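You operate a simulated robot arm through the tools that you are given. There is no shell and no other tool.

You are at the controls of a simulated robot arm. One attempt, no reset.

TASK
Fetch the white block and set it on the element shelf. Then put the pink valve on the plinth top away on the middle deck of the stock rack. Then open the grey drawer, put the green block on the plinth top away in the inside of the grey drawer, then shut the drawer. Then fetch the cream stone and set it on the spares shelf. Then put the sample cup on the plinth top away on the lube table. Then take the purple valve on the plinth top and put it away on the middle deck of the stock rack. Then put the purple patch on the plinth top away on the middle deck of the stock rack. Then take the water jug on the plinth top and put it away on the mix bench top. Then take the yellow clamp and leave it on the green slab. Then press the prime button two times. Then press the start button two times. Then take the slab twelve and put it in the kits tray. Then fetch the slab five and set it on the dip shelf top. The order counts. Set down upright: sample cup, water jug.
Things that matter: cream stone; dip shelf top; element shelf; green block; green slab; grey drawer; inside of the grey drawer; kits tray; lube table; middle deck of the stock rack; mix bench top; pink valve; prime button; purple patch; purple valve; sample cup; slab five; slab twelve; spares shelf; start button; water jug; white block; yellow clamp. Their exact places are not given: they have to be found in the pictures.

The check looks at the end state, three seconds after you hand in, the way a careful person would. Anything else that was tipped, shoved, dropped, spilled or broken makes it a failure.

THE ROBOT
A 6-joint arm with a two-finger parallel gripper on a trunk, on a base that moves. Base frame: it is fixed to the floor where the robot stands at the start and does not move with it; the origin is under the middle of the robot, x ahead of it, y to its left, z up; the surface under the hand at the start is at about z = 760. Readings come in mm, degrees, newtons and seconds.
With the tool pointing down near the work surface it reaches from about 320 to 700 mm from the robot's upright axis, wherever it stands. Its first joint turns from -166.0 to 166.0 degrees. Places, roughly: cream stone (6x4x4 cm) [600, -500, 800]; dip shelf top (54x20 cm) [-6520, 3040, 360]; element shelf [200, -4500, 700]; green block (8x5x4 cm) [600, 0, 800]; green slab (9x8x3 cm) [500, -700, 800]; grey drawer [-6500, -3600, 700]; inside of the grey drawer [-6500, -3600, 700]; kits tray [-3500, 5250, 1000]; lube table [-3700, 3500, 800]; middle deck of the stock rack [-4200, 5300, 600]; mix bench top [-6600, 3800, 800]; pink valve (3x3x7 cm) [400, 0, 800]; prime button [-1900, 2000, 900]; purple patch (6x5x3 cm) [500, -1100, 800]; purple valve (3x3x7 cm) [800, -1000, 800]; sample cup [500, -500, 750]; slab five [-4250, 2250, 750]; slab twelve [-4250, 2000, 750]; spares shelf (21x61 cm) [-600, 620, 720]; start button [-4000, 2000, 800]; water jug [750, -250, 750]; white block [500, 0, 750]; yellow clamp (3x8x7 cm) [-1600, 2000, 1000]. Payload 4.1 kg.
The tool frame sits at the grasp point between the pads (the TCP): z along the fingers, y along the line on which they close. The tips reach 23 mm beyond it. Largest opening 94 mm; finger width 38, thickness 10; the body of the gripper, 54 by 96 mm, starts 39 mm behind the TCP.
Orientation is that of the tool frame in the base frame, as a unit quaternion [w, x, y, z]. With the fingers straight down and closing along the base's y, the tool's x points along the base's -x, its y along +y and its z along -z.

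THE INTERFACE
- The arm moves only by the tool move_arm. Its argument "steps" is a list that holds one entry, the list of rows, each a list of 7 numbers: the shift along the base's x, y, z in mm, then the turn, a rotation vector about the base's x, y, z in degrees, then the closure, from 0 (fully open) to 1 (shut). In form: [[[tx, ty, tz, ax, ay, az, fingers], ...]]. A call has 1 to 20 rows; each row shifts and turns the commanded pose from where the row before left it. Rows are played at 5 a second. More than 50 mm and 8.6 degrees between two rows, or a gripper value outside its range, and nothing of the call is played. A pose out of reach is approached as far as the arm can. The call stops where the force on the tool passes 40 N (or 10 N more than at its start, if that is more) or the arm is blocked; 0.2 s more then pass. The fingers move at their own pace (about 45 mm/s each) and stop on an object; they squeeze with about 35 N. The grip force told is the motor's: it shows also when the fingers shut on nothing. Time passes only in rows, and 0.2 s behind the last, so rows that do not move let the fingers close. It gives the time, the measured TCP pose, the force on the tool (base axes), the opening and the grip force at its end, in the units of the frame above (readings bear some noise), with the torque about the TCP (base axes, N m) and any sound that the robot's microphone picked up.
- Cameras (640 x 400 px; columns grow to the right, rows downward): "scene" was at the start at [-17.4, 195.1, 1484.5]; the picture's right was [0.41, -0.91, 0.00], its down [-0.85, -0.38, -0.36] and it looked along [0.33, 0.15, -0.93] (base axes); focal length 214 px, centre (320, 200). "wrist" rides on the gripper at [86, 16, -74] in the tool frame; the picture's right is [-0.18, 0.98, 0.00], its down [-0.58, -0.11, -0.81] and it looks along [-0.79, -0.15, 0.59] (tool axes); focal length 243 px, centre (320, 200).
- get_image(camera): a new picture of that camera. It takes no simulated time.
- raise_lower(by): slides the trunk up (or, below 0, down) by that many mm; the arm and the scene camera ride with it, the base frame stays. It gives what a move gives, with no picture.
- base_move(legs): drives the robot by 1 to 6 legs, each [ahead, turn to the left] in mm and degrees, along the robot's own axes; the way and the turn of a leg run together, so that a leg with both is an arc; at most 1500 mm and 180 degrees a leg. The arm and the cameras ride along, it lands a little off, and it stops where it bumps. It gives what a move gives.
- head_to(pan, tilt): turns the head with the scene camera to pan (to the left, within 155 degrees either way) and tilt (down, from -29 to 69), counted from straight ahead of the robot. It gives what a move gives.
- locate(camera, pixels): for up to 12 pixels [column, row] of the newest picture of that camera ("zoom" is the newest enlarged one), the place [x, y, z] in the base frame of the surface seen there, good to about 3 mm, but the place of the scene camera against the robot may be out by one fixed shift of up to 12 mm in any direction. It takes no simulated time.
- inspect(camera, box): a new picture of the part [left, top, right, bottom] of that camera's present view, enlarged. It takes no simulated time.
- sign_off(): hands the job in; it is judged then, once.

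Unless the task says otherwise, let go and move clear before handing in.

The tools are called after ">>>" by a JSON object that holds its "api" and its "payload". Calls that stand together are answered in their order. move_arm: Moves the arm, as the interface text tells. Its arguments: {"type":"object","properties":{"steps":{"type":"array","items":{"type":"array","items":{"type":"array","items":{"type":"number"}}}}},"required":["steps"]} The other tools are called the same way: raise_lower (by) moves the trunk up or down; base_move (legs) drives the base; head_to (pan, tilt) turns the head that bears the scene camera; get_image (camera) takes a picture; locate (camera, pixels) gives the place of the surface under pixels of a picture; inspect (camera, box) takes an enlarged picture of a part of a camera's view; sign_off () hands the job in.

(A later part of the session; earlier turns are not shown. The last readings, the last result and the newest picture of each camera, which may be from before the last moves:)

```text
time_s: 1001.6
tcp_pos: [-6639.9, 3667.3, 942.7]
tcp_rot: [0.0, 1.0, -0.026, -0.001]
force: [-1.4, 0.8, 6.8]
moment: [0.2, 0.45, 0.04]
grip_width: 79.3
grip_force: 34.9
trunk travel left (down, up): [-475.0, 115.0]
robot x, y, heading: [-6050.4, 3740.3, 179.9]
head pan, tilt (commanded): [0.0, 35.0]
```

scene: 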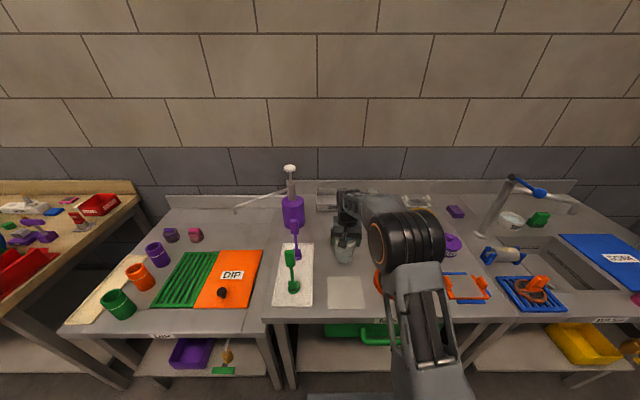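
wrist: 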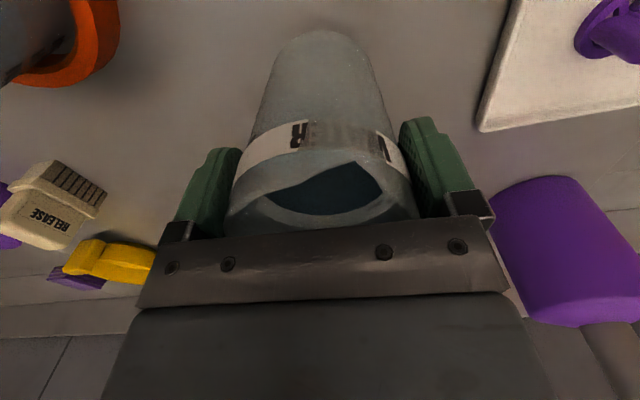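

Contact (6.8 N). Opening fully, then lifting straight up.

>>> {"api": "move_arm", "payload": {"steps": [[[0, 0, 0, 0, 0, 0, 0.1], [0, 0, 0, 0, 0, 0, 0], [0, 0, 0, 0, 0, 0, 0], [0, 0, 0, 0, 0, 0, 0]]]}}

>>> {"api": "get_image", "payload": {"camera": "wrist"}}

```text
time_s: 1002.6
tcp_pos: [-6638.3, 3667.3, 941.9]
tcp_rot: [-0.001, 1.0, -0.026, 0.001]
force: [0.8, -0.3, -0.1]
moment: [0.04, 0.01, 0.02]
grip_width: 94.1
grip_force: 0.1
trunk travel left (down, up): [-475.0, 115.0]
robot x, y, heading: [-6052.0, 3745.7, 179.9]
head pan, tilt (commanded): [0.0, 35.0]
```

```text
taken
```

wrist: 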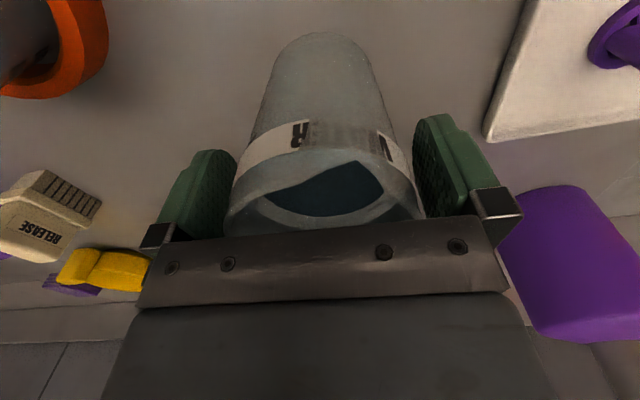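

The jug stands upright and free. Lifting straight up.

>>> {"api": "move_arm", "payload": {"steps": [[[0, 0, 10, 0, 0, 0, 0], [0, 0, 20, 0, 0, 0, 0], [0, 0, 30, 0, 0, 0, 0], [0, 0, 40, 0, 0, 0, 0], [0, 0, 40, 0, 0, 0, 0], [30, 0, 10, 0, 0, 0, 0], [40, 0, 0, 0, 0, 0, 0], [40, 0, 0, 0, 0, 0, 0], [40, 0, 0, 0, 0, 0, 0], [30, 0, 0, 0, 0, 0, 0], [0, 0, 0, 0, 0, 0, 0]]]}}

>>> {"api": "get_image", "payload": {"camera": "wrist"}}

>>> {"api": "get_image", "payload": {"camera": "scene"}}

```text
time_s: 1005.0
tcp_pos: [-6457.9, 3667.3, 1091.9]
tcp_rot: [0.0, 1.0, -0.026, 0.001]
force: [0.9, -0.2, -0.3]
moment: [-0.03, -0.02, -0.02]
grip_width: 94.0
grip_force: 0.0
trunk travel left (down, up): [-475.0, 115.0]
robot x, y, heading: [-6053.8, 3742.2, 180.1]
head pan, tilt (commanded): [0.0, 35.0]
```

```text
taken
```

wrist: 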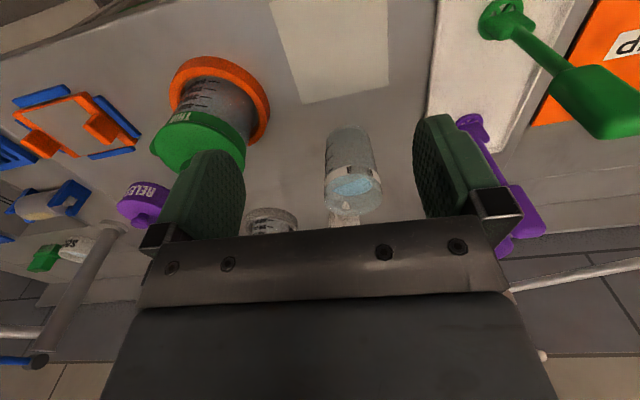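

```text
taken
```

scene: 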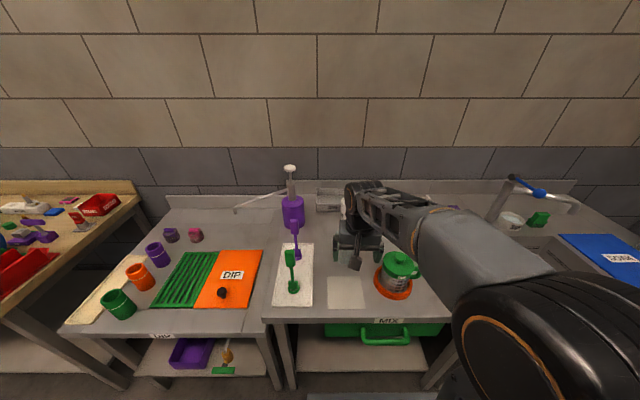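

The jug stands on the mix bench (wrist (350,180)). Next is the yellow clamp near (-1600,2000,1000): backing off and driving east past the lube table.

>>> {"api": "base_move", "payload": {"legs": [[-300, 0], [0, -158], [1500, 0], [70, 0], [0, -26]]}}

```text
time_s: 1022.6
tcp_pos: [-3845.0, 4312.2, 1092.4]
tcp_rot: [-0.001, 0.079, 0.997, 0.0]
force: [0.4, -0.5, -0.2]
moment: [-0.03, 0.04, -0.02]
grip_width: 93.8
grip_force: 0.0
trunk travel left (down, up): [-475.0, 115.0]
robot x, y, heading: [-4256.6, 4283.3, -6.6]
head pan, tilt (commanded): [0.0, 35.0]
```

Continuing east, then turning toward the machine's north side.

>>> {"api": "base_move", "payload": {"legs": [[0, 2.3], [1500, 0], [280, 0], [0, -56.5]]}}

>>> {"api": "head_to", "payload": {"pan": 0, "tilt": 22}}

>>> {"api": "get_image", "payload": {"camera": "scene"}}

```text
time_s: 1034.6
tcp_pos: [-2195.4, 3834.7, 1091.1]
tcp_rot: [-0.001, 0.525, 0.851, -0.001]
force: [-0.5, 0.1, -0.2]
moment: [0.04, -0.03, 0.0]
grip_width: 94.0
grip_force: 0.0
trunk travel left (down, up): [-475.0, 115.0]
robot x, y, heading: [-2455.0, 4147.4, -60.0]
head pan, tilt (commanded): [0.0, 35.0]
```

```text
time_s: 1035.3
tcp_pos: [-2194.6, 3833.1, 1092.4]
tcp_rot: [-0.001, 0.525, 0.851, 0.0]
force: [-0.9, 0.1, 0.4]
moment: [0.01, -0.03, 0.01]
grip_width: 94.2
grip_force: 0.0
trunk travel left (down, up): [-475.0, 115.0]
robot x, y, heading: [-2459.0, 4149.8, -60.6]
head pan, tilt (commanded): [0.0, 22.0]
```

```text
taken
```

scene: 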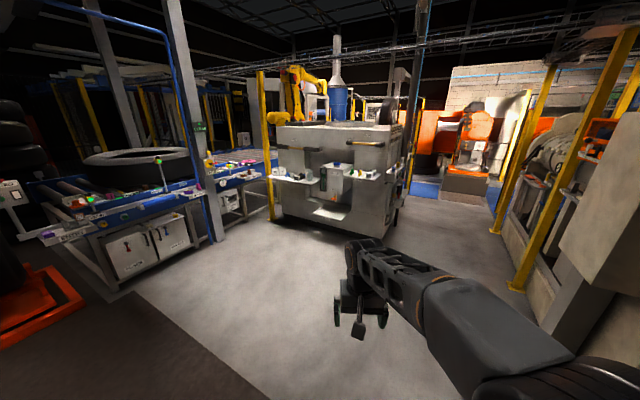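

The machine's north side is ahead at (340,170). Driving closer.

>>> {"api": "base_move", "payload": {"legs": [[0, -2.5], [1300, 0], [0, -27]]}}

>>> {"api": "head_to", "payload": {"pan": 0, "tilt": 25}}

>>> {"api": "get_image", "payload": {"camera": "scene"}}

>>> {"api": "get_image", "payload": {"camera": "wrist"}}

```text
time_s: 1043.6
tcp_pos: [-1792.1, 2587.2, 1090.8]
tcp_rot: [-0.001, 0.723, 0.691, -0.001]
force: [-0.3, -0.3, -0.1]
moment: [0.01, 0.01, -0.02]
grip_width: 94.1
grip_force: 0.1
trunk travel left (down, up): [-475.0, 115.0]
robot x, y, heading: [-1872.8, 2991.5, -89.6]
head pan, tilt (commanded): [0.0, 22.0]
```

```text
time_s: 1044.2
tcp_pos: [-1791.7, 2588.3, 1091.8]
tcp_rot: [-0.001, 0.723, 0.691, 0.001]
force: [0.3, -0.5, -0.3]
moment: [0.03, 0.0, -0.01]
grip_width: 94.1
grip_force: 0.0
trunk travel left (down, up): [-475.0, 115.0]
robot x, y, heading: [-1867.5, 2995.5, -90.0]
head pan, tilt (commanded): [0.0, 25.0]
```

```text
taken
```

scene: 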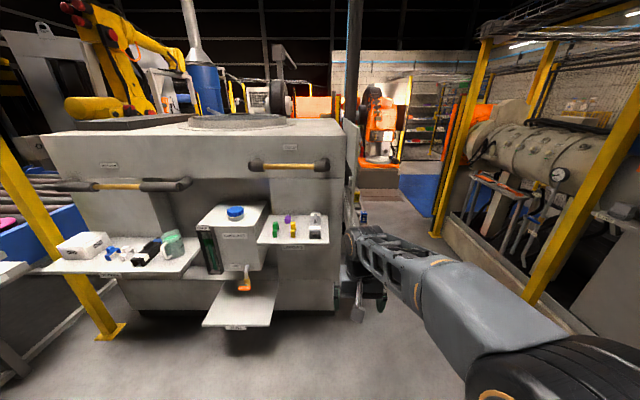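

```text
taken
```

wrist: 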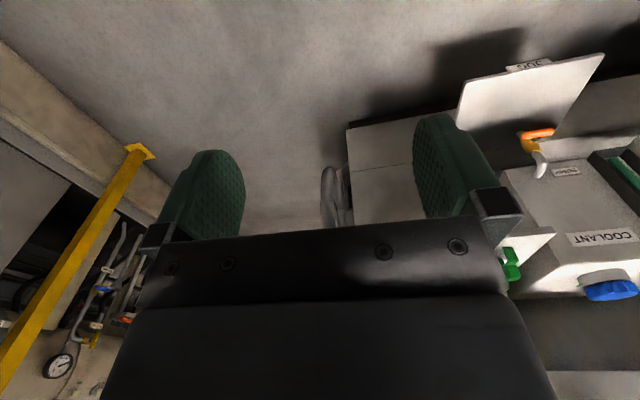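

The north side has a coolant box and a small shelf with coloured parts at (290,228). Zooming there.

>>> {"api": "inspect", "payload": {"camera": "scene", "box": [190, 180, 380, 300]}}

>>> {"api": "locate", "payload": {"camera": "zoom", "pixels": [[280, 160], [325, 130], [345, 165], [420, 145], [350, 210], [230, 180], [155, 115], [190, 350], [180, 460], [150, 200], [455, 240]]}}

>>> {"api": "inspect", "payload": {"camera": "scene", "box": [330, 150, 420, 320]}}

```text
3.33 times, centred on (285, 240) of scene
```

zoom: 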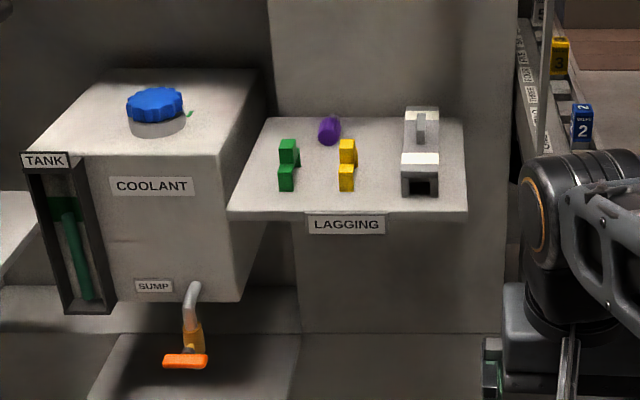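

```text
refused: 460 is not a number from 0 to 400
```

```text
2.35 times, centred on (375, 235) of scene
```

zoom: 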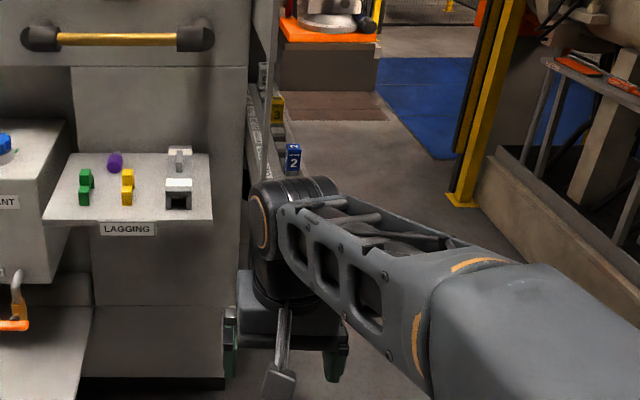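

The LAGGING shelf holds a green clamp and a yellow clamp. Locating the yellow one, here at zoom (127,187).

>>> {"api": "locate", "payload": {"camera": "zoom", "pixels": [[127, 175], [127, 195], [127, 205], [87, 180], [87, 200], [50, 215], [210, 215], [68, 158], [210, 158], [178, 200], [117, 162], [130, 230]]}}

```text
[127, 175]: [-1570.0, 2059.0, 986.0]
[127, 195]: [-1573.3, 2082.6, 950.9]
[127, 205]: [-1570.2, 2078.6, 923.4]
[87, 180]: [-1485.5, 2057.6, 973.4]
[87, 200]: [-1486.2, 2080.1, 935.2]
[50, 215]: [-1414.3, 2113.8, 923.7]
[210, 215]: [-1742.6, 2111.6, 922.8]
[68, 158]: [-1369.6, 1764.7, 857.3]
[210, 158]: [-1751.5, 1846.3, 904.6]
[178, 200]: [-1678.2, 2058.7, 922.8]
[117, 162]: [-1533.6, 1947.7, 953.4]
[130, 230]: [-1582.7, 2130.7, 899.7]
```

The yellow clamp is at about x=-1572, y 2020–2080, z 923–988 on the LAGGING shelf (front edge y≈2112). I'll check the tray that sticks out below before driving in.

>>> {"api": "get_image", "payload": {"camera": "scene"}}

>>> {"api": "locate", "payload": {"camera": "scene", "pixels": [[205, 323], [273, 325], [280, 265], [335, 300], [330, 330], [190, 270], [35, 265], [270, 165], [325, 165], [345, 180], [125, 325]]}}

```text
taken
```

scene: 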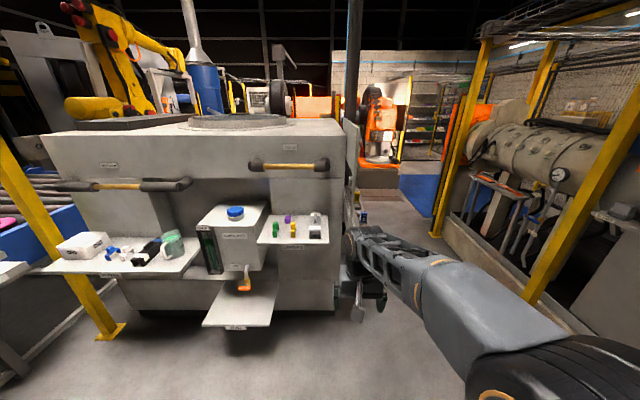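

```text
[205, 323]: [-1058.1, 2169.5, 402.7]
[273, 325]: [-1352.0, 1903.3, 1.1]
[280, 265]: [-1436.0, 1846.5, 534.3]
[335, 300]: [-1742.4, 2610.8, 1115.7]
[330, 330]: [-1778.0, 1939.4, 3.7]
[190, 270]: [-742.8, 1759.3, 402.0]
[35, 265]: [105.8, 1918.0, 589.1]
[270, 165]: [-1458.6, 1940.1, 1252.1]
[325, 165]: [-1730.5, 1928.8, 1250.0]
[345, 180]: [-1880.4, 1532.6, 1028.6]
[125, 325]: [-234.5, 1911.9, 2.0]
```

The tray is low (z≈402) and to the east, so I can stand at (-1572,2620). Moving there.

>>> {"api": "base_move", "payload": {"legs": [[0, 38], [470, 0], [0, -38]]}}

>>> {"api": "get_image", "payload": {"camera": "wrist"}}

>>> {"api": "head_to", "payload": {"pan": 0, "tilt": 40}}

>>> {"api": "get_image", "payload": {"camera": "scene"}}

```text
time_s: 1050.7
tcp_pos: [-1500.7, 2206.5, 1091.9]
tcp_rot: [-0.001, 0.726, 0.688, 0.0]
force: [0.5, -0.3, 0.7]
moment: [0.0, 0.04, -0.01]
grip_width: 93.9
grip_force: 0.0
trunk travel left (down, up): [-475.0, 115.0]
robot x, y, heading: [-1570.2, 2608.2, -90.5]
head pan, tilt (commanded): [0.0, 25.0]
```

```text
taken
```

wrist: 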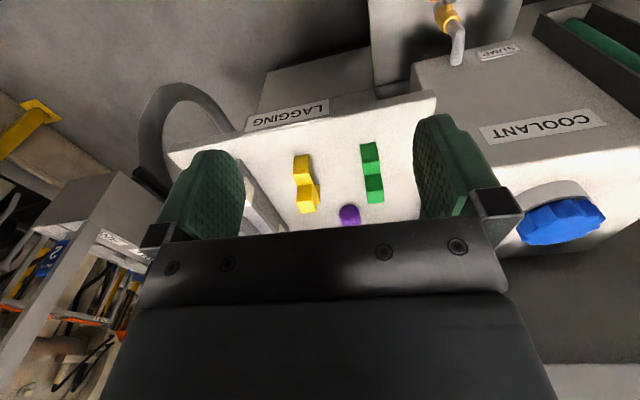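

```text
time_s: 1051.4
tcp_pos: [-1500.8, 2206.7, 1091.5]
tcp_rot: [-0.001, 0.726, 0.688, 0.0]
force: [0.4, 0.9, -0.1]
moment: [0.03, 0.01, 0.01]
grip_width: 93.9
grip_force: 0.0
trunk travel left (down, up): [-475.0, 115.0]
robot x, y, heading: [-1572.4, 2611.6, -90.2]
head pan, tilt (commanded): [0.0, 40.0]
```

```text
taken
```

scene: 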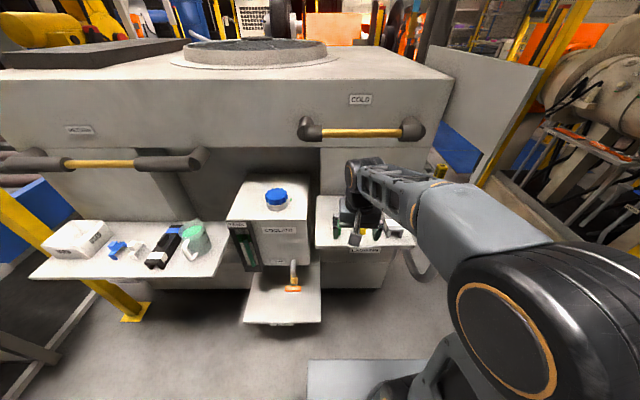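

>>> {"api": "inspect", "payload": {"camera": "wrist", "box": [250, 110, 410, 230]}}

>>> {"api": "locate", "payload": {"camera": "zoom", "pixels": [[170, 160], [215, 150], [200, 210], [190, 250], [260, 250], [215, 310], [250, 300], [230, 290], [380, 130], [430, 180], [430, 270], [330, 340]]}}

```text
3.33 times, centred on (330, 170) of wrist
```

zoom: 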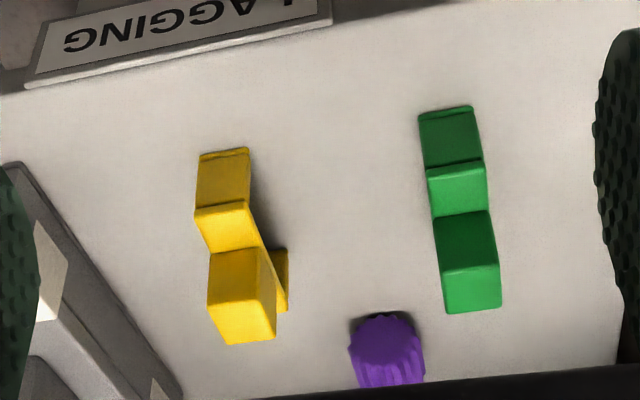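

```text
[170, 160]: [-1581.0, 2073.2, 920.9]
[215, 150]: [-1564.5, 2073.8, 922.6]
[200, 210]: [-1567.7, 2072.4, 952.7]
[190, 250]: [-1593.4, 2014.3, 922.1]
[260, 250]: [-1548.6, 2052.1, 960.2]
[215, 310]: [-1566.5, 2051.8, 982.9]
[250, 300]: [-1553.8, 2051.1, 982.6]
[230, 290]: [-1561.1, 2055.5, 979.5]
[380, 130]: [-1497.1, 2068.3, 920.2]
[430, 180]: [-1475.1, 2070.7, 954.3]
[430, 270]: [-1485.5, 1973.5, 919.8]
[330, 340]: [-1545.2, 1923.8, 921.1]
```

The clamp is a stepped block: a low front foot (z≈953) and a taller part (z≈985) behind. I'll look with the scene camera too for its shape.

>>> {"api": "inspect", "payload": {"camera": "scene", "box": [310, 180, 430, 270]}}

>>> {"api": "move_arm", "payload": {"steps": [[[35, 10, 0, 0, 0, 0, 0], [35, 10, 0, 0, 0, 0, 0], [0, 0, 0, 0, 0, 0, 0]]]}}

>>> {"api": "inspect", "payload": {"camera": "scene", "box": [310, 180, 430, 270]}}

>>> {"api": "inspect", "payload": {"camera": "wrist", "box": [200, 110, 360, 230]}}

```text
4.44 times, centred on (370, 225) of scene
```

zoom: 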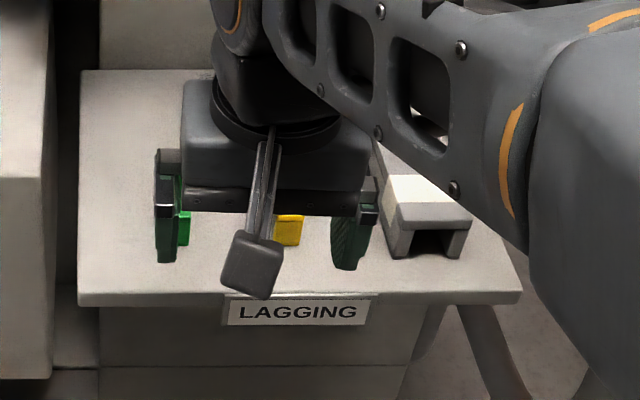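

```text
time_s: 1052.2
tcp_pos: [-1431.1, 2226.0, 1092.3]
tcp_rot: [-0.001, 0.726, 0.688, 0.0]
force: [0.7, -0.1, 0.7]
moment: [0.02, 0.01, 0.03]
grip_width: 93.8
grip_force: 0.1
trunk travel left (down, up): [-475.0, 115.0]
robot x, y, heading: [-1569.4, 2612.7, -90.5]
head pan, tilt (commanded): [0.0, 40.0]
```

```text
4.44 times, centred on (370, 225) of scene
```

zoom: 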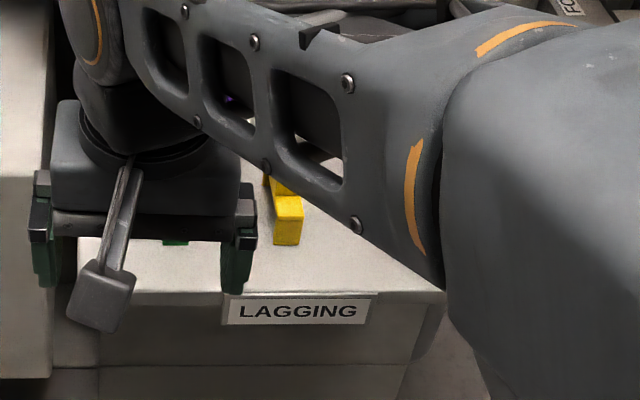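

```text
3.33 times, centred on (280, 170) of wrist
```

zoom: 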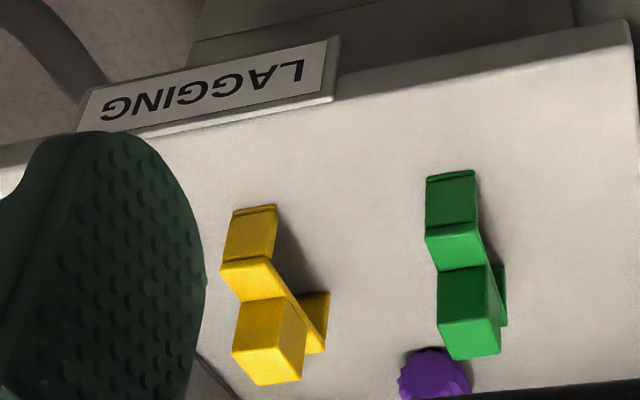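

It's an inverted-T block: 30 mm wide, 80 mm long base, taller middle. I'll locate its corners to get its centre and yaw.

>>> {"api": "locate", "payload": {"camera": "zoom", "pixels": [[236, 215], [273, 208], [222, 268], [268, 260], [236, 345], [282, 332], [302, 378], [262, 382], [325, 350], [328, 295], [265, 360], [288, 300]]}}

```text
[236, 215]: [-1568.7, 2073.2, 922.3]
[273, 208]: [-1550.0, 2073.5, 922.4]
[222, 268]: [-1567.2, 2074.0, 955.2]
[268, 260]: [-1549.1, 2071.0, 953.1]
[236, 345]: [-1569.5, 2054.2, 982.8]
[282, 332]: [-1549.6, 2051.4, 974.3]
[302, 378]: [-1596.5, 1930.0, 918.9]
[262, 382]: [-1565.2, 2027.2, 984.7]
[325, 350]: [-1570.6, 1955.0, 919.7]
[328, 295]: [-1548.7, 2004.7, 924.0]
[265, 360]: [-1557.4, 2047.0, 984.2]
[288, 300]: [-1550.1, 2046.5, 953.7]
```

The clamp's centre is about (-1559.5,2038), aligned with y; base z 922, top z≈985. Hovering above it with the fingers at ~60 mm.

>>> {"api": "move_arm", "payload": {"steps": [[[-21.4, -31, -10, 0, 0, 3.1, 0.36], [-21.4, -31, -10, 0, 0, 0, 0.36], [-21.4, -31, -10, 0, 0, 0, 0.36], [-21.4, -31, -10, 0, 0, 0, 0.36], [-21.4, -31, -10, 0, 0, 0, 0.36], [-21.5, -31, -10, 0, 0, 0, 0.36], [0, 0, 0, 0, 0, 0, 0.36]]]}}

>>> {"api": "get_image", "payload": {"camera": "wrist"}}

```text
time_s: 1053.8
tcp_pos: [-1559.3, 2041.1, 1034.3]
tcp_rot: [-0.001, 0.707, 0.707, 0.0]
force: [0.0, -1.0, -0.4]
moment: [0.04, 0.01, -0.01]
grip_width: 60.0
grip_force: 0.1
trunk travel left (down, up): [-475.0, 115.0]
robot x, y, heading: [-1567.6, 2614.0, -90.0]
head pan, tilt (commanded): [0.0, 40.0]
```

```text
taken
```

wrist: 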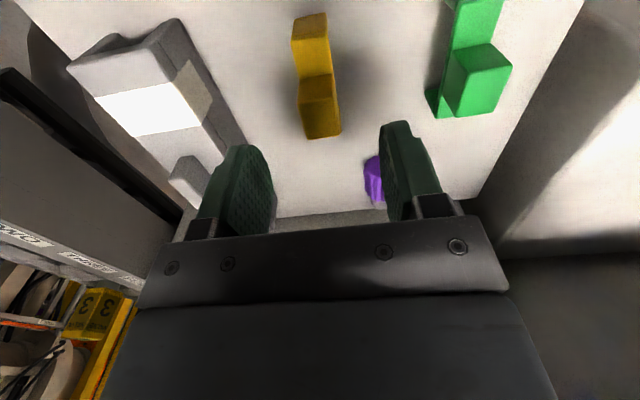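

Checking the white device's proximity to the left finger, and the clamp's position.

>>> {"api": "locate", "payload": {"camera": "wrist", "pixels": [[205, 160], [200, 190], [235, 130], [210, 90], [180, 25], [320, 105], [310, 60], [335, 130], [305, 130], [440, 100], [372, 170]]}}

```text
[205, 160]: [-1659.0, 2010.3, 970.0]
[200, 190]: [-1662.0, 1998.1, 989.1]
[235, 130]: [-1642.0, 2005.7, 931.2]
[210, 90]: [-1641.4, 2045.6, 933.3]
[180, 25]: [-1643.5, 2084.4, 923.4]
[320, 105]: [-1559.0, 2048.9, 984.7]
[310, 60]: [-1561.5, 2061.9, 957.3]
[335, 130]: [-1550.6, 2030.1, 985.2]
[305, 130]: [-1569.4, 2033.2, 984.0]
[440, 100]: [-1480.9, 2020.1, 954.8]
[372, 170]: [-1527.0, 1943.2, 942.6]
```

Clearances are fine. Descending to z≈958 and closing.

>>> {"api": "move_arm", "payload": {"steps": [[[0, -1, -26, 0, 0, 0, 0.36], [0, 0, -26, 0, 0, 0, 0.36], [0, 0, -24, 0, 0, 0, 0.36], [0, 0, 0, 0, 0, 0, 0.36], [0, 0, 0, 0, 0, 0, 1], [0, 0, 0, 0, 0, 0, 1], [0, 0, 0, 0, 0, 0, 1], [0, 0, 0, 0, 0, 0, 1]]]}}

>>> {"api": "get_image", "payload": {"camera": "wrist"}}

```text
time_s: 1055.6
tcp_pos: [-1559.7, 2038.2, 956.3]
tcp_rot: [-0.001, 0.707, 0.707, 0.0]
force: [-0.1, 0.6, 0.1]
moment: [0.0, -0.01, -0.01]
grip_width: 20.9
grip_force: 34.7
trunk travel left (down, up): [-475.0, 115.0]
robot x, y, heading: [-1573.8, 2613.6, -90.2]
head pan, tilt (commanded): [0.0, 40.0]
```

```text
taken
```

wrist: 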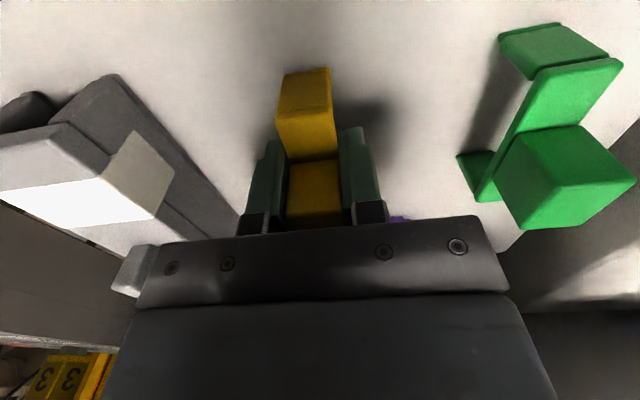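

Gripped (20.9 mm). Lifting straight up and retracting, then driving to the plinth's green slab.

>>> {"api": "move_arm", "payload": {"steps": [[[0, 0, 25, 0, 0, 0, 1], [0, 0, 45, 0, 0, 0, 1], [0, 0, 45, 0, 0, 0, 1], [0, 30, 20, 0, 0, 0, 1], [0, 40, 0, 0, 0, 0, 1], [0, 40, 0, 0, 0, 0, 1], [0, 40, 0, 0, 0, 0, 1], [0, 0, 0, 0, 0, 0, 1]]]}}

>>> {"api": "get_image", "payload": {"camera": "wrist"}}

>>> {"api": "base_move", "payload": {"legs": [[-250, 0]]}}

>>> {"api": "head_to", "payload": {"pan": -40, "tilt": 25}}

>>> {"api": "get_image", "payload": {"camera": "scene"}}

```text
time_s: 1057.4
tcp_pos: [-1560.7, 2190.8, 1088.4]
tcp_rot: [0.0, 0.707, 0.707, 0.0]
force: [0.3, -0.4, -0.5]
moment: [0.0, 0.0, 0.01]
grip_width: 21.1
grip_force: 35.2
trunk travel left (down, up): [-475.0, 115.0]
robot x, y, heading: [-1571.5, 2611.7, -90.2]
head pan, tilt (commanded): [0.0, 40.0]
```

```text
taken
```

wrist: 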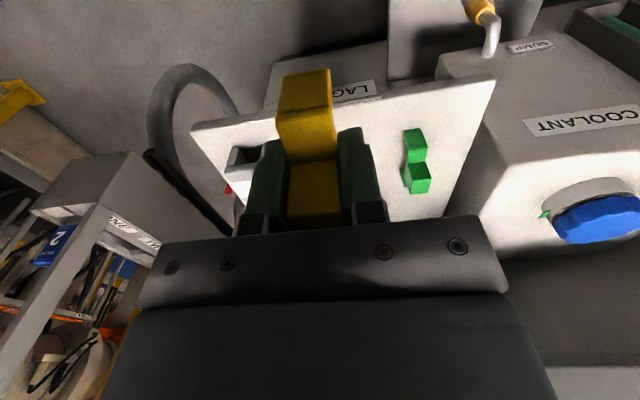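

```text
time_s: 1059.3
tcp_pos: [-1557.5, 2446.7, 1089.1]
tcp_rot: [-0.001, 0.706, 0.709, -0.001]
force: [-0.2, 0.3, -0.3]
moment: [0.0, -0.01, -0.02]
grip_width: 21.1
grip_force: 35.3
trunk travel left (down, up): [-475.0, 115.0]
robot x, y, heading: [-1572.7, 2868.6, -89.7]
head pan, tilt (commanded): [0.0, 40.0]
```

```text
time_s: 1060.4
tcp_pos: [-1559.2, 2447.2, 1089.4]
tcp_rot: [-0.002, 0.705, 0.709, 0.0]
force: [-0.4, 0.4, 0.1]
moment: [0.01, 0.02, 0.0]
grip_width: 21.0
grip_force: 35.1
trunk travel left (down, up): [-475.0, 115.0]
robot x, y, heading: [-1572.7, 2865.9, -90.1]
head pan, tilt (commanded): [-40.0, 25.0]
```

```text
taken
```

scene: 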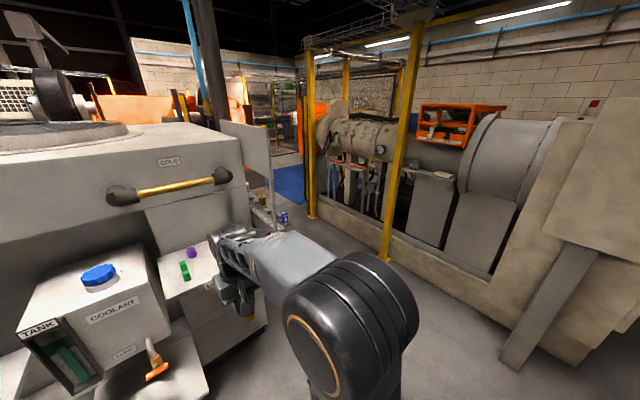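

The block is held, the way back is through the corridor. Driving west then south.

>>> {"api": "base_move", "payload": {"legs": [[0, -72.8], [890, 0], [0, 73]]}}

>>> {"api": "head_to", "payload": {"pan": 70, "tilt": 30}}

>>> {"api": "get_image", "payload": {"camera": "scene"}}

```text
time_s: 1071.3
tcp_pos: [-2396.3, 2175.4, 1088.2]
tcp_rot: [-0.001, 0.702, 0.712, -0.001]
force: [-0.1, -0.2, 0.8]
moment: [0.01, 0.04, 0.02]
grip_width: 21.3
grip_force: 35.2
trunk travel left (down, up): [-475.0, 115.0]
robot x, y, heading: [-2411.8, 2596.0, -89.1]
head pan, tilt (commanded): [-40.0, 25.0]
```

```text
time_s: 1073.2
tcp_pos: [-2395.8, 2174.7, 1089.5]
tcp_rot: [-0.001, 0.703, 0.711, -0.001]
force: [0.0, 0.1, -0.3]
moment: [-0.01, 0.0, 0.0]
grip_width: 21.1
grip_force: 35.2
trunk travel left (down, up): [-475.0, 115.0]
robot x, y, heading: [-2411.3, 2596.5, -89.3]
head pan, tilt (commanded): [70.0, 30.0]
```

```text
taken
```

scene: 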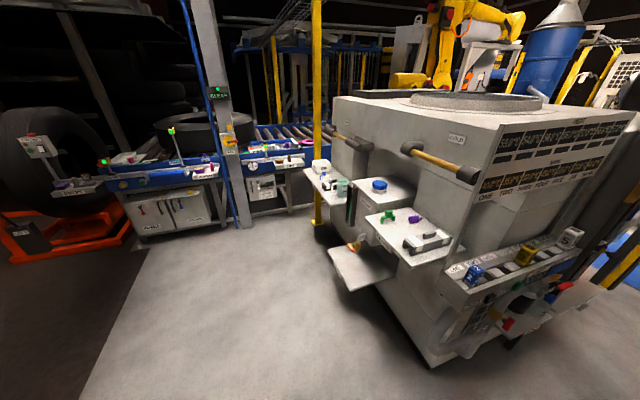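

The machine's west face carries a panel and ledge. While passing, I'll zoom in to spot the prime button.

>>> {"api": "inspect", "payload": {"camera": "scene", "box": [420, 220, 640, 380]}}

>>> {"api": "head_to", "payload": {"pan": 55, "tilt": 35}}

>>> {"api": "get_image", "payload": {"camera": "scene"}}

```text
2.50 times, centred on (530, 300) of scene
```

zoom: 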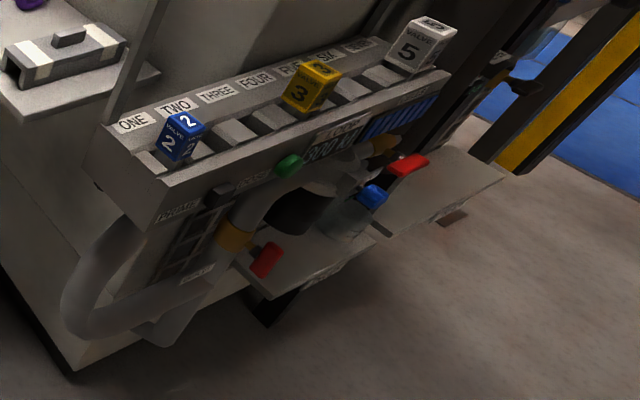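

```text
time_s: 1074.0
tcp_pos: [-2395.8, 2174.5, 1089.0]
tcp_rot: [-0.001, 0.702, 0.713, 0.0]
force: [0.3, -0.2, 1.0]
moment: [-0.01, 0.0, -0.03]
grip_width: 21.2
grip_force: 34.8
trunk travel left (down, up): [-475.0, 115.0]
robot x, y, heading: [-2413.4, 2600.6, -89.2]
head pan, tilt (commanded): [55.0, 35.0]
```

```text
taken
```

scene: 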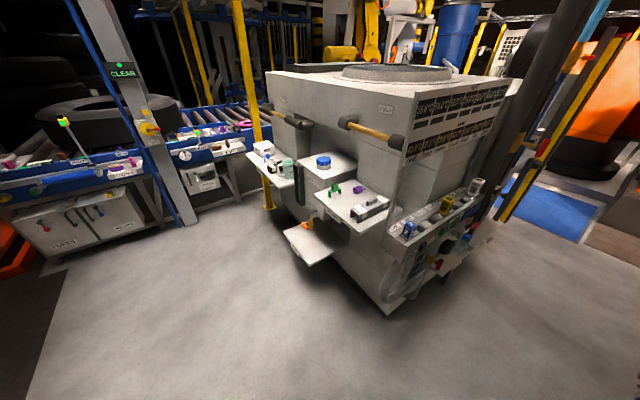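

PRIME is labelled on the ledge front. First the clamp: driving down the corridor to the plinth's green slab.

>>> {"api": "base_move", "payload": {"legs": [[1500, 0], [1150, 0], [0, 75.5]]}}

>>> {"api": "base_move", "payload": {"legs": [[1500, 0], [900, 0], [0, 14]]}}

>>> {"api": "head_to", "payload": {"pan": 0, "tilt": 45}}

>>> {"api": "get_image", "payload": {"camera": "wrist"}}

>>> {"api": "get_image", "payload": {"camera": "scene"}}

```text
time_s: 1090.3
tcp_pos: [-2023.4, -195.4, 1089.4]
tcp_rot: [-0.001, 0.131, 0.991, -0.001]
force: [-0.1, 0.3, 0.1]
moment: [0.01, 0.03, 0.01]
grip_width: 21.2
grip_force: 34.9
trunk travel left (down, up): [-475.0, 115.0]
robot x, y, heading: [-2432.5, -103.4, -15.4]
head pan, tilt (commanded): [55.0, 35.0]
```

```text
time_s: 1102.7
tcp_pos: [275.6, -698.6, 1088.0]
tcp_rot: [-0.001, 0.01, 1.0, 0.0]
force: [-0.7, -0.7, -0.5]
moment: [-0.03, -0.02, 0.0]
grip_width: 21.1
grip_force: 34.7
trunk travel left (down, up): [-475.0, 115.0]
robot x, y, heading: [-145.3, -701.7, -1.2]
head pan, tilt (commanded): [55.0, 35.0]
```

```text
time_s: 1104.0
tcp_pos: [276.7, -699.4, 1089.4]
tcp_rot: [-0.001, 0.009, 1.0, -0.001]
force: [0.1, -0.2, -0.7]
moment: [0.03, -0.02, -0.06]
grip_width: 21.0
grip_force: 35.0
trunk travel left (down, up): [-475.0, 115.0]
robot x, y, heading: [-142.4, -699.1, -1.3]
head pan, tilt (commanded): [0.0, 45.0]
```

```text
taken
```

wrist: 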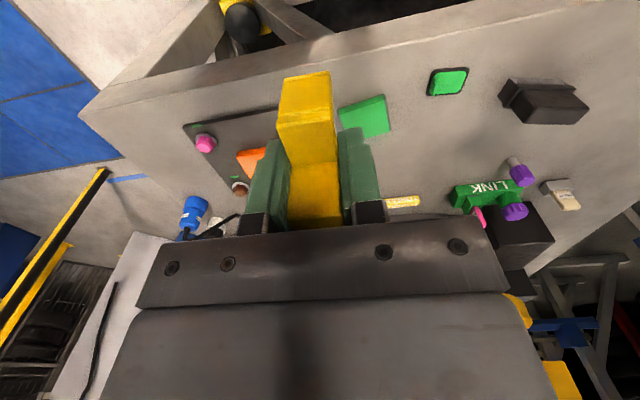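

```text
taken
```

scene: 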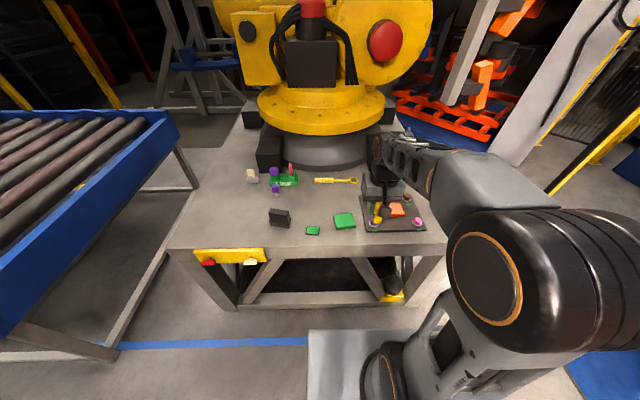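

The green slab is at wrist (365,115). Locating its corners.

>>> {"api": "inspect", "payload": {"camera": "wrist", "box": [320, 60, 480, 180]}}

>>> {"api": "inspect", "payload": {"camera": "scene", "box": [290, 185, 440, 250]}}

>>> {"api": "locate", "payload": {"camera": "zoom", "pixels": [[188, 130], [255, 120], [275, 155], [203, 168], [230, 140], [203, 175], [275, 165], [100, 180], [320, 150]]}}

```text
3.33 times, centred on (400, 120) of wrist
```

zoom: 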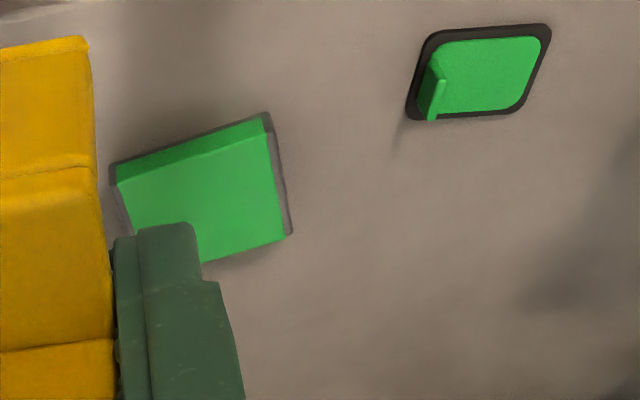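

```text
4.27 times, centred on (365, 218) of scene
```

zoom: 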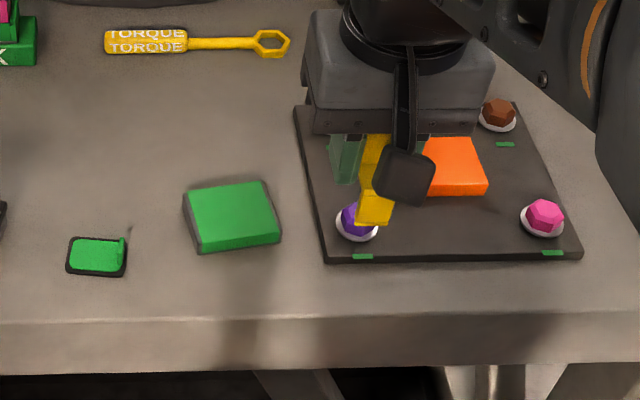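

```text
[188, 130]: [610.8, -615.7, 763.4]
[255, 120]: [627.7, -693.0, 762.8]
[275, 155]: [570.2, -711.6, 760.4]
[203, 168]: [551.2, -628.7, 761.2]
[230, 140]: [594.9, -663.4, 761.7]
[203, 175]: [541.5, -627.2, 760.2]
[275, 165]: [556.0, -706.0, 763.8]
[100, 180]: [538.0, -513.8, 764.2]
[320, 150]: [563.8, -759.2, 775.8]
```

Now I'll locate the slab's top corners in this latest zoom.

>>> {"api": "locate", "payload": {"camera": "zoom", "pixels": [[188, 193], [265, 183], [277, 234], [204, 246], [232, 215], [200, 250], [278, 240]]}}

>>> {"api": "inspect", "payload": {"camera": "wrist", "box": [320, 60, 480, 180]}}

>>> {"api": "locate", "payload": {"camera": "zoom", "pixels": [[118, 182], [265, 135], [285, 235], [205, 258], [200, 190], [265, 115], [115, 160], [290, 225]]}}

```text
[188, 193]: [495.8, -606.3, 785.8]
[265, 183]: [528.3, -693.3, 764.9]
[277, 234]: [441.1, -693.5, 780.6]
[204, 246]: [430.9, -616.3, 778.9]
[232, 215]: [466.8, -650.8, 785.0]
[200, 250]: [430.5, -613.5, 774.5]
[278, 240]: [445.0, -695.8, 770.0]
```

```text
3.33 times, centred on (400, 120) of wrist
```

zoom: 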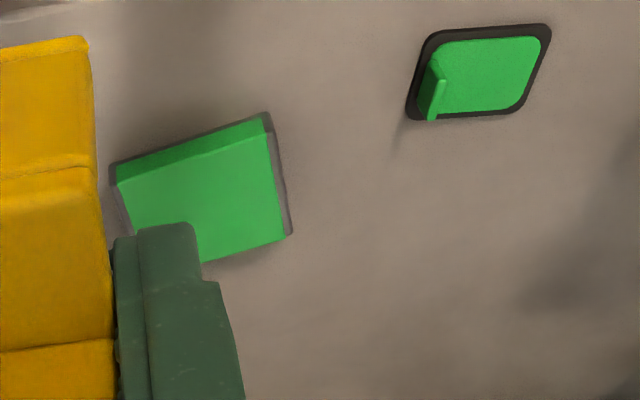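

```text
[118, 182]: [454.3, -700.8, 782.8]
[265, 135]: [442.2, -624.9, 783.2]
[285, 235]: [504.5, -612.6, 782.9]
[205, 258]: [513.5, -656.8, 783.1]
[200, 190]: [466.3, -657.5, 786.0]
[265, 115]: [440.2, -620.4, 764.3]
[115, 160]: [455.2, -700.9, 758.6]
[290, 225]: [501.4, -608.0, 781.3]
```

By the wrist camera the slab centre is (479,-657), top z≈784, long side ~9° from y. I'll swing the clamp 80° so its long side matches, and hover above the slab.

>>> {"api": "move_arm", "payload": {"steps": [[[20.3, 4.2, -15.9, 0, 0, -8, 1], [20.3, 4.2, -15.9, 0, 0, -8, 1], [20.3, 4.2, -15.9, 0, 0, -8, 1], [20.3, 4.2, -15.9, 0, 0, -8, 1], [20.3, 4.2, -15.9, 0, 0, -8, 1], [20.3, 4.2, -15.9, 0, 0, -8, 1], [20.3, 4.2, -15.9, 0, 0, -8, 1], [20.3, 4.2, -15.9, 0, 0, -8, 1], [20.3, 4.2, -15.9, 0, 0, -8, 1], [20.3, 4.2, -15.9, 0, 0, -8, 1], [0, 0, 0, 0, 0, 0, 1]]]}}

>>> {"api": "get_image", "payload": {"camera": "wrist"}}

>>> {"api": "get_image", "payload": {"camera": "scene"}}

```text
time_s: 1106.4
tcp_pos: [479.0, -656.4, 929.6]
tcp_rot: [-0.001, 0.651, 0.759, 0.0]
force: [0.3, 0.6, -0.4]
moment: [0.01, -0.01, -0.01]
grip_width: 21.2
grip_force: 34.3
trunk travel left (down, up): [-475.0, 115.0]
robot x, y, heading: [-145.9, -697.1, -1.2]
head pan, tilt (commanded): [0.0, 45.0]
```

```text
taken
```

wrist: 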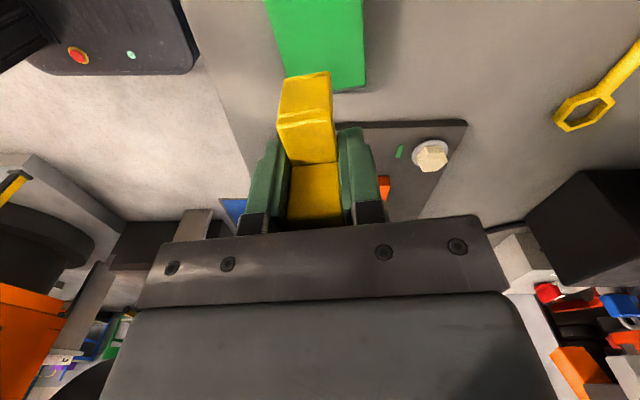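

```text
taken
```

scene: 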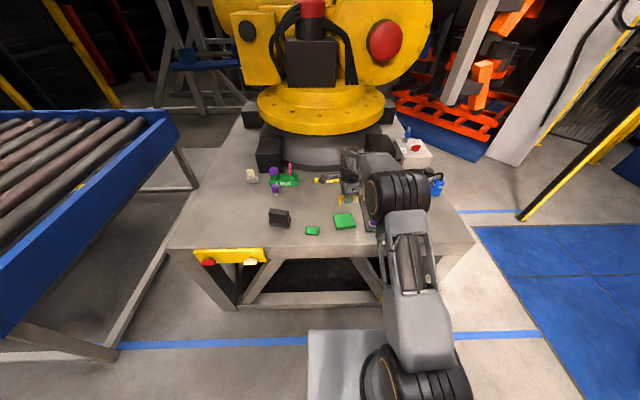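

The slab lies below the clamp in the wrist view (315,45). Verifying its far corners from here.

>>> {"api": "locate", "payload": {"camera": "wrist", "pixels": [[363, 85], [361, 5], [268, 5], [340, 80], [278, 60], [365, 90], [320, 40]]}}

```text
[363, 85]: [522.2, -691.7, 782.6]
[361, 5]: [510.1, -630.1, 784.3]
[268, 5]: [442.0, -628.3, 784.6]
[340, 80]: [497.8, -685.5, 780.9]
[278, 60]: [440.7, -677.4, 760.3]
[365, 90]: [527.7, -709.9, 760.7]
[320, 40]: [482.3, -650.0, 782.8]
```

The slab centre is confirmed near (480,-657). Lowering the clamp to just above the slab.

>>> {"api": "move_arm", "payload": {"steps": [[[1, 0, -35, 0, 0, 0, 1], [0, 0, -35, 0, 0, 0, 1], [0, 0, -25, 0, 0, 0, 1], [0, 0, -8, 0, 0, 0, 1], [0, 0, 0, 0, 0, 0, 1]]]}}

>>> {"api": "get_image", "payload": {"camera": "wrist"}}

>>> {"api": "inspect", "payload": {"camera": "scene", "box": [290, 165, 440, 260]}}

```text
time_s: 1107.6
tcp_pos: [480.9, -658.8, 825.8]
tcp_rot: [-0.001, 0.65, 0.76, 0.0]
force: [0.3, -0.4, -0.4]
moment: [-0.02, 0.02, -0.01]
grip_width: 21.2
grip_force: 35.5
trunk travel left (down, up): [-475.0, 115.0]
robot x, y, heading: [-144.1, -702.0, -1.5]
head pan, tilt (commanded): [0.0, 45.0]
```

```text
taken
```

wrist: 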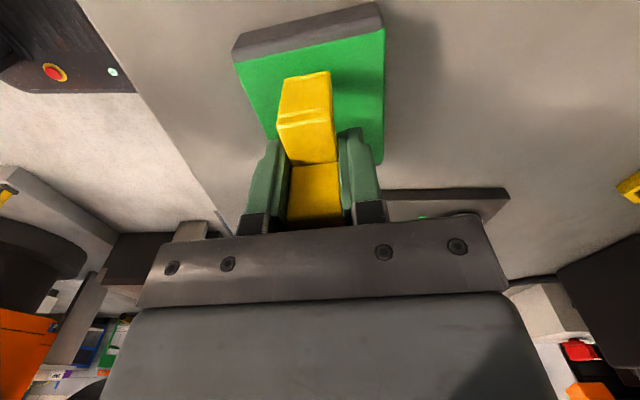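

```text
4.21 times, centred on (365, 212) of scene
```

zoom: 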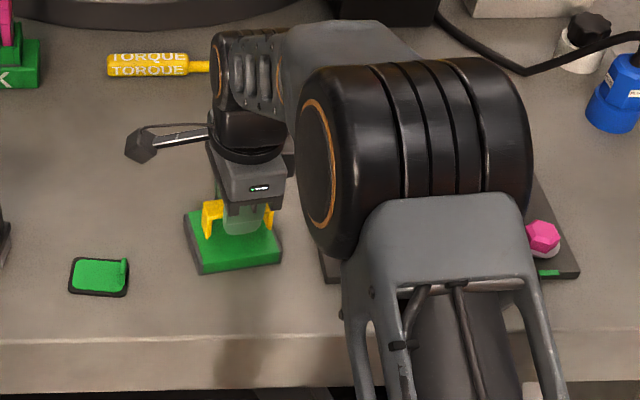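

The clamp is centred over the slab. Lowering to contact.

>>> {"api": "move_arm", "payload": {"steps": [[[0, 0, -4, 0, 0, 0, 1], [0, 0, -2, 0, 0, 0, 1], [0, 0, 0, 0, 0, 0, 1]]]}}

>>> {"api": "move_arm", "payload": {"steps": [[[0, 0, -1, 0, 0, 0, 1], [0, 0, 0, 0, 0, 0, 1]]]}}

>>> {"api": "move_arm", "payload": {"steps": [[[0, 0, -1, 0, 0, 0, 1], [0, 0, 0, 0, 0, 0, 1]]]}}

```text
time_s: 1108.4
tcp_pos: [480.0, -656.9, 821.8]
tcp_rot: [-0.001, 0.651, 0.759, 0.0]
force: [0.6, -0.3, -0.7]
moment: [-0.03, -0.02, 0.0]
grip_width: 21.0
grip_force: 35.1
trunk travel left (down, up): [-475.0, 115.0]
robot x, y, heading: [-146.4, -699.7, -1.2]
head pan, tilt (commanded): [0.0, 45.0]
```

```text
time_s: 1109.0
tcp_pos: [479.9, -657.9, 819.5]
tcp_rot: [-0.001, 0.65, 0.76, 0.001]
force: [0.1, 0.0, 0.5]
moment: [-0.03, -0.01, -0.04]
grip_width: 20.9
grip_force: 34.9
trunk travel left (down, up): [-475.0, 115.0]
robot x, y, heading: [-146.0, -702.8, -1.5]
head pan, tilt (commanded): [0.0, 45.0]
```

```text
time_s: 1109.6
tcp_pos: [480.5, -656.8, 818.9]
tcp_rot: [-0.002, 0.65, 0.76, 0.0]
force: [0.2, -0.1, 0.1]
moment: [-0.02, -0.01, 0.04]
grip_width: 21.1
grip_force: 35.4
trunk travel left (down, up): [-475.0, 115.0]
robot x, y, heading: [-143.1, -701.1, -1.3]
head pan, tilt (commanded): [0.0, 45.0]
```

>>> {"api": "move_arm", "payload": {"steps": [[[0, 0, -1, 0, 0, 0, 1], [0, 0, 0, 0, 0, 0, 1]]]}}

>>> {"api": "move_arm", "payload": {"steps": [[[0, 0, -1, 0, 0, 0, 1], [0, 0, 0, 0, 0, 0, 1]]]}}

```text
time_s: 1110.2
tcp_pos: [479.7, -657.5, 817.8]
tcp_rot: [-0.002, 0.65, 0.76, 0.0]
force: [0.7, 0.3, 2.7]
moment: [0.06, 0.0, -0.02]
grip_width: 21.2
grip_force: 34.8
trunk travel left (down, up): [-475.0, 115.0]
robot x, y, heading: [-145.4, -705.1, -1.3]
head pan, tilt (commanded): [0.0, 45.0]
```

```text
time_s: 1110.8
tcp_pos: [480.7, -657.5, 819.0]
tcp_rot: [0.0, 0.65, 0.76, 0.001]
force: [-0.9, 1.7, 10.1]
moment: [0.04, 0.0, -0.01]
grip_width: 21.0
grip_force: 35.1
trunk travel left (down, up): [-475.0, 115.0]
robot x, y, heading: [-142.5, -699.7, -1.5]
head pan, tilt (commanded): [0.0, 45.0]
```

Contact (10 N). Opening and lifting straight up.

>>> {"api": "move_arm", "payload": {"steps": [[[0, 0, 0, 0, 0, 0, 0.45], [0, 0, 0, 0, 0, 0, 0.45], [0, 0, 0, 0, 0, 0, 0.45], [0, 0, 15, 0, 0, 0, 0.45], [0, 0, 30, 0, 0, 0, 0.45], [0, 0, 40, 0, 0, 0, 0.45], [0, 0, 45, 0, 0, 0, 0.45], [-20, 0, 40, 0, 0, 0, 0.45], [0, 0, 0, 0, 0, 0, 0.45]]]}}

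>>> {"api": "get_image", "payload": {"camera": "wrist"}}

>>> {"api": "inspect", "payload": {"camera": "scene", "box": [290, 165, 440, 260]}}

```text
time_s: 1112.8
tcp_pos: [459.4, -656.3, 986.5]
tcp_rot: [-0.001, 0.65, 0.76, 0.001]
force: [-0.3, 0.7, 0.5]
moment: [0.0, 0.01, -0.03]
grip_width: 51.5
grip_force: 0.0
trunk travel left (down, up): [-475.0, 115.0]
robot x, y, heading: [-145.0, -702.0, -1.7]
head pan, tilt (commanded): [0.0, 45.0]
```

```text
taken
```

wrist: 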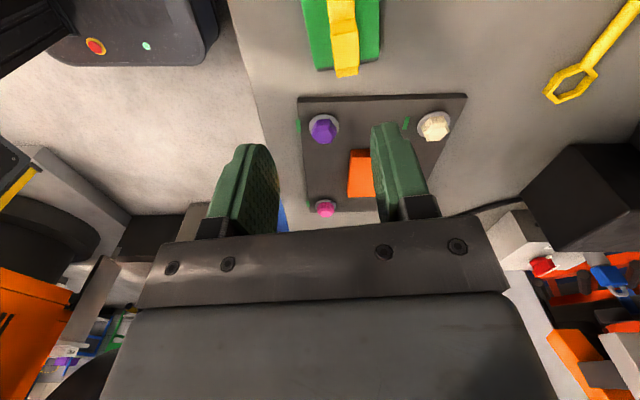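

```text
4.21 times, centred on (365, 212) of scene
```

zoom: 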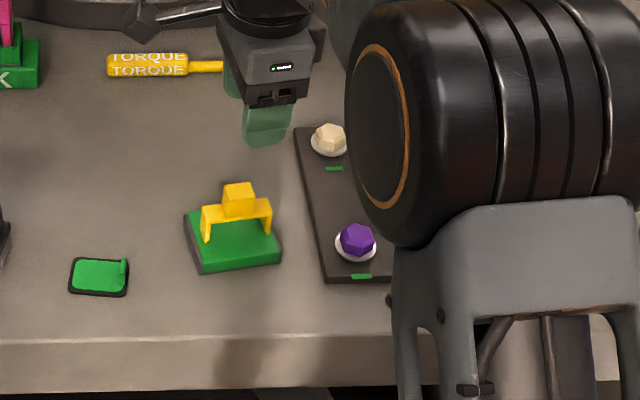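

The clamp (a little bridge with two legs) stands on the slab. I'll verify both legs are on the slab by locating them.

>>> {"api": "locate", "payload": {"camera": "zoom", "pixels": [[267, 232], [206, 238], [270, 205], [205, 212], [238, 195], [278, 240], [195, 245], [240, 250]]}}

>>> {"api": "move_arm", "payload": {"steps": [[[0, 40, 0, 0, 0, 4, 0.45], [0, 40, 0, 0, 0, 8, 0.45], [-10, 40, 0, 0, 0, 8, 0], [-10, 30, 0, 0, 0, 8, 0], [-10, 0, 0, 0, 0, 8, 0], [-10, 0, 0, 0, 0, 8, 0], [-10, 0, 0, 0, 0, 8, 0], [-10, 0, 0, 0, 0, 8, 0], [-10, 0, 10, 0, 0, 8, 0], [0, 0, 10, 0, 0, 8, 0], [0, 0, 10, 0, 0, 4, 0], [0, 0, 0, 0, 0, 0, 0]]]}}

>>> {"api": "get_image", "payload": {"camera": "wrist"}}

```text
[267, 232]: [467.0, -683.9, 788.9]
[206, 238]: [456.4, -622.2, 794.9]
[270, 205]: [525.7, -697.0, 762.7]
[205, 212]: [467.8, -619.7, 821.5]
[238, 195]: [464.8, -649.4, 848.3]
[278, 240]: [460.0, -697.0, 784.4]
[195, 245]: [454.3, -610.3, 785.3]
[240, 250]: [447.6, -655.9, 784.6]
```

```text
time_s: 1115.4
tcp_pos: [389.9, -505.7, 1015.7]
tcp_rot: [0.0, 0.009, 1.0, -0.001]
force: [0.3, 0.8, 0.0]
moment: [0.0, -0.02, 0.01]
grip_width: 94.1
grip_force: 0.0
trunk travel left (down, up): [-475.0, 115.0]
robot x, y, heading: [-147.3, -700.7, -1.1]
head pan, tilt (commanded): [0.0, 45.0]
```

```text
taken
```

wrist: 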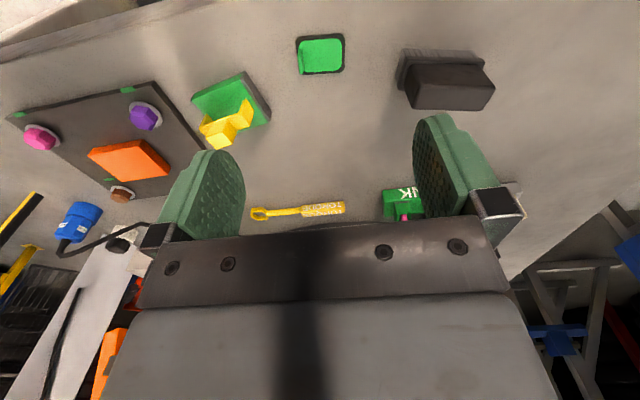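

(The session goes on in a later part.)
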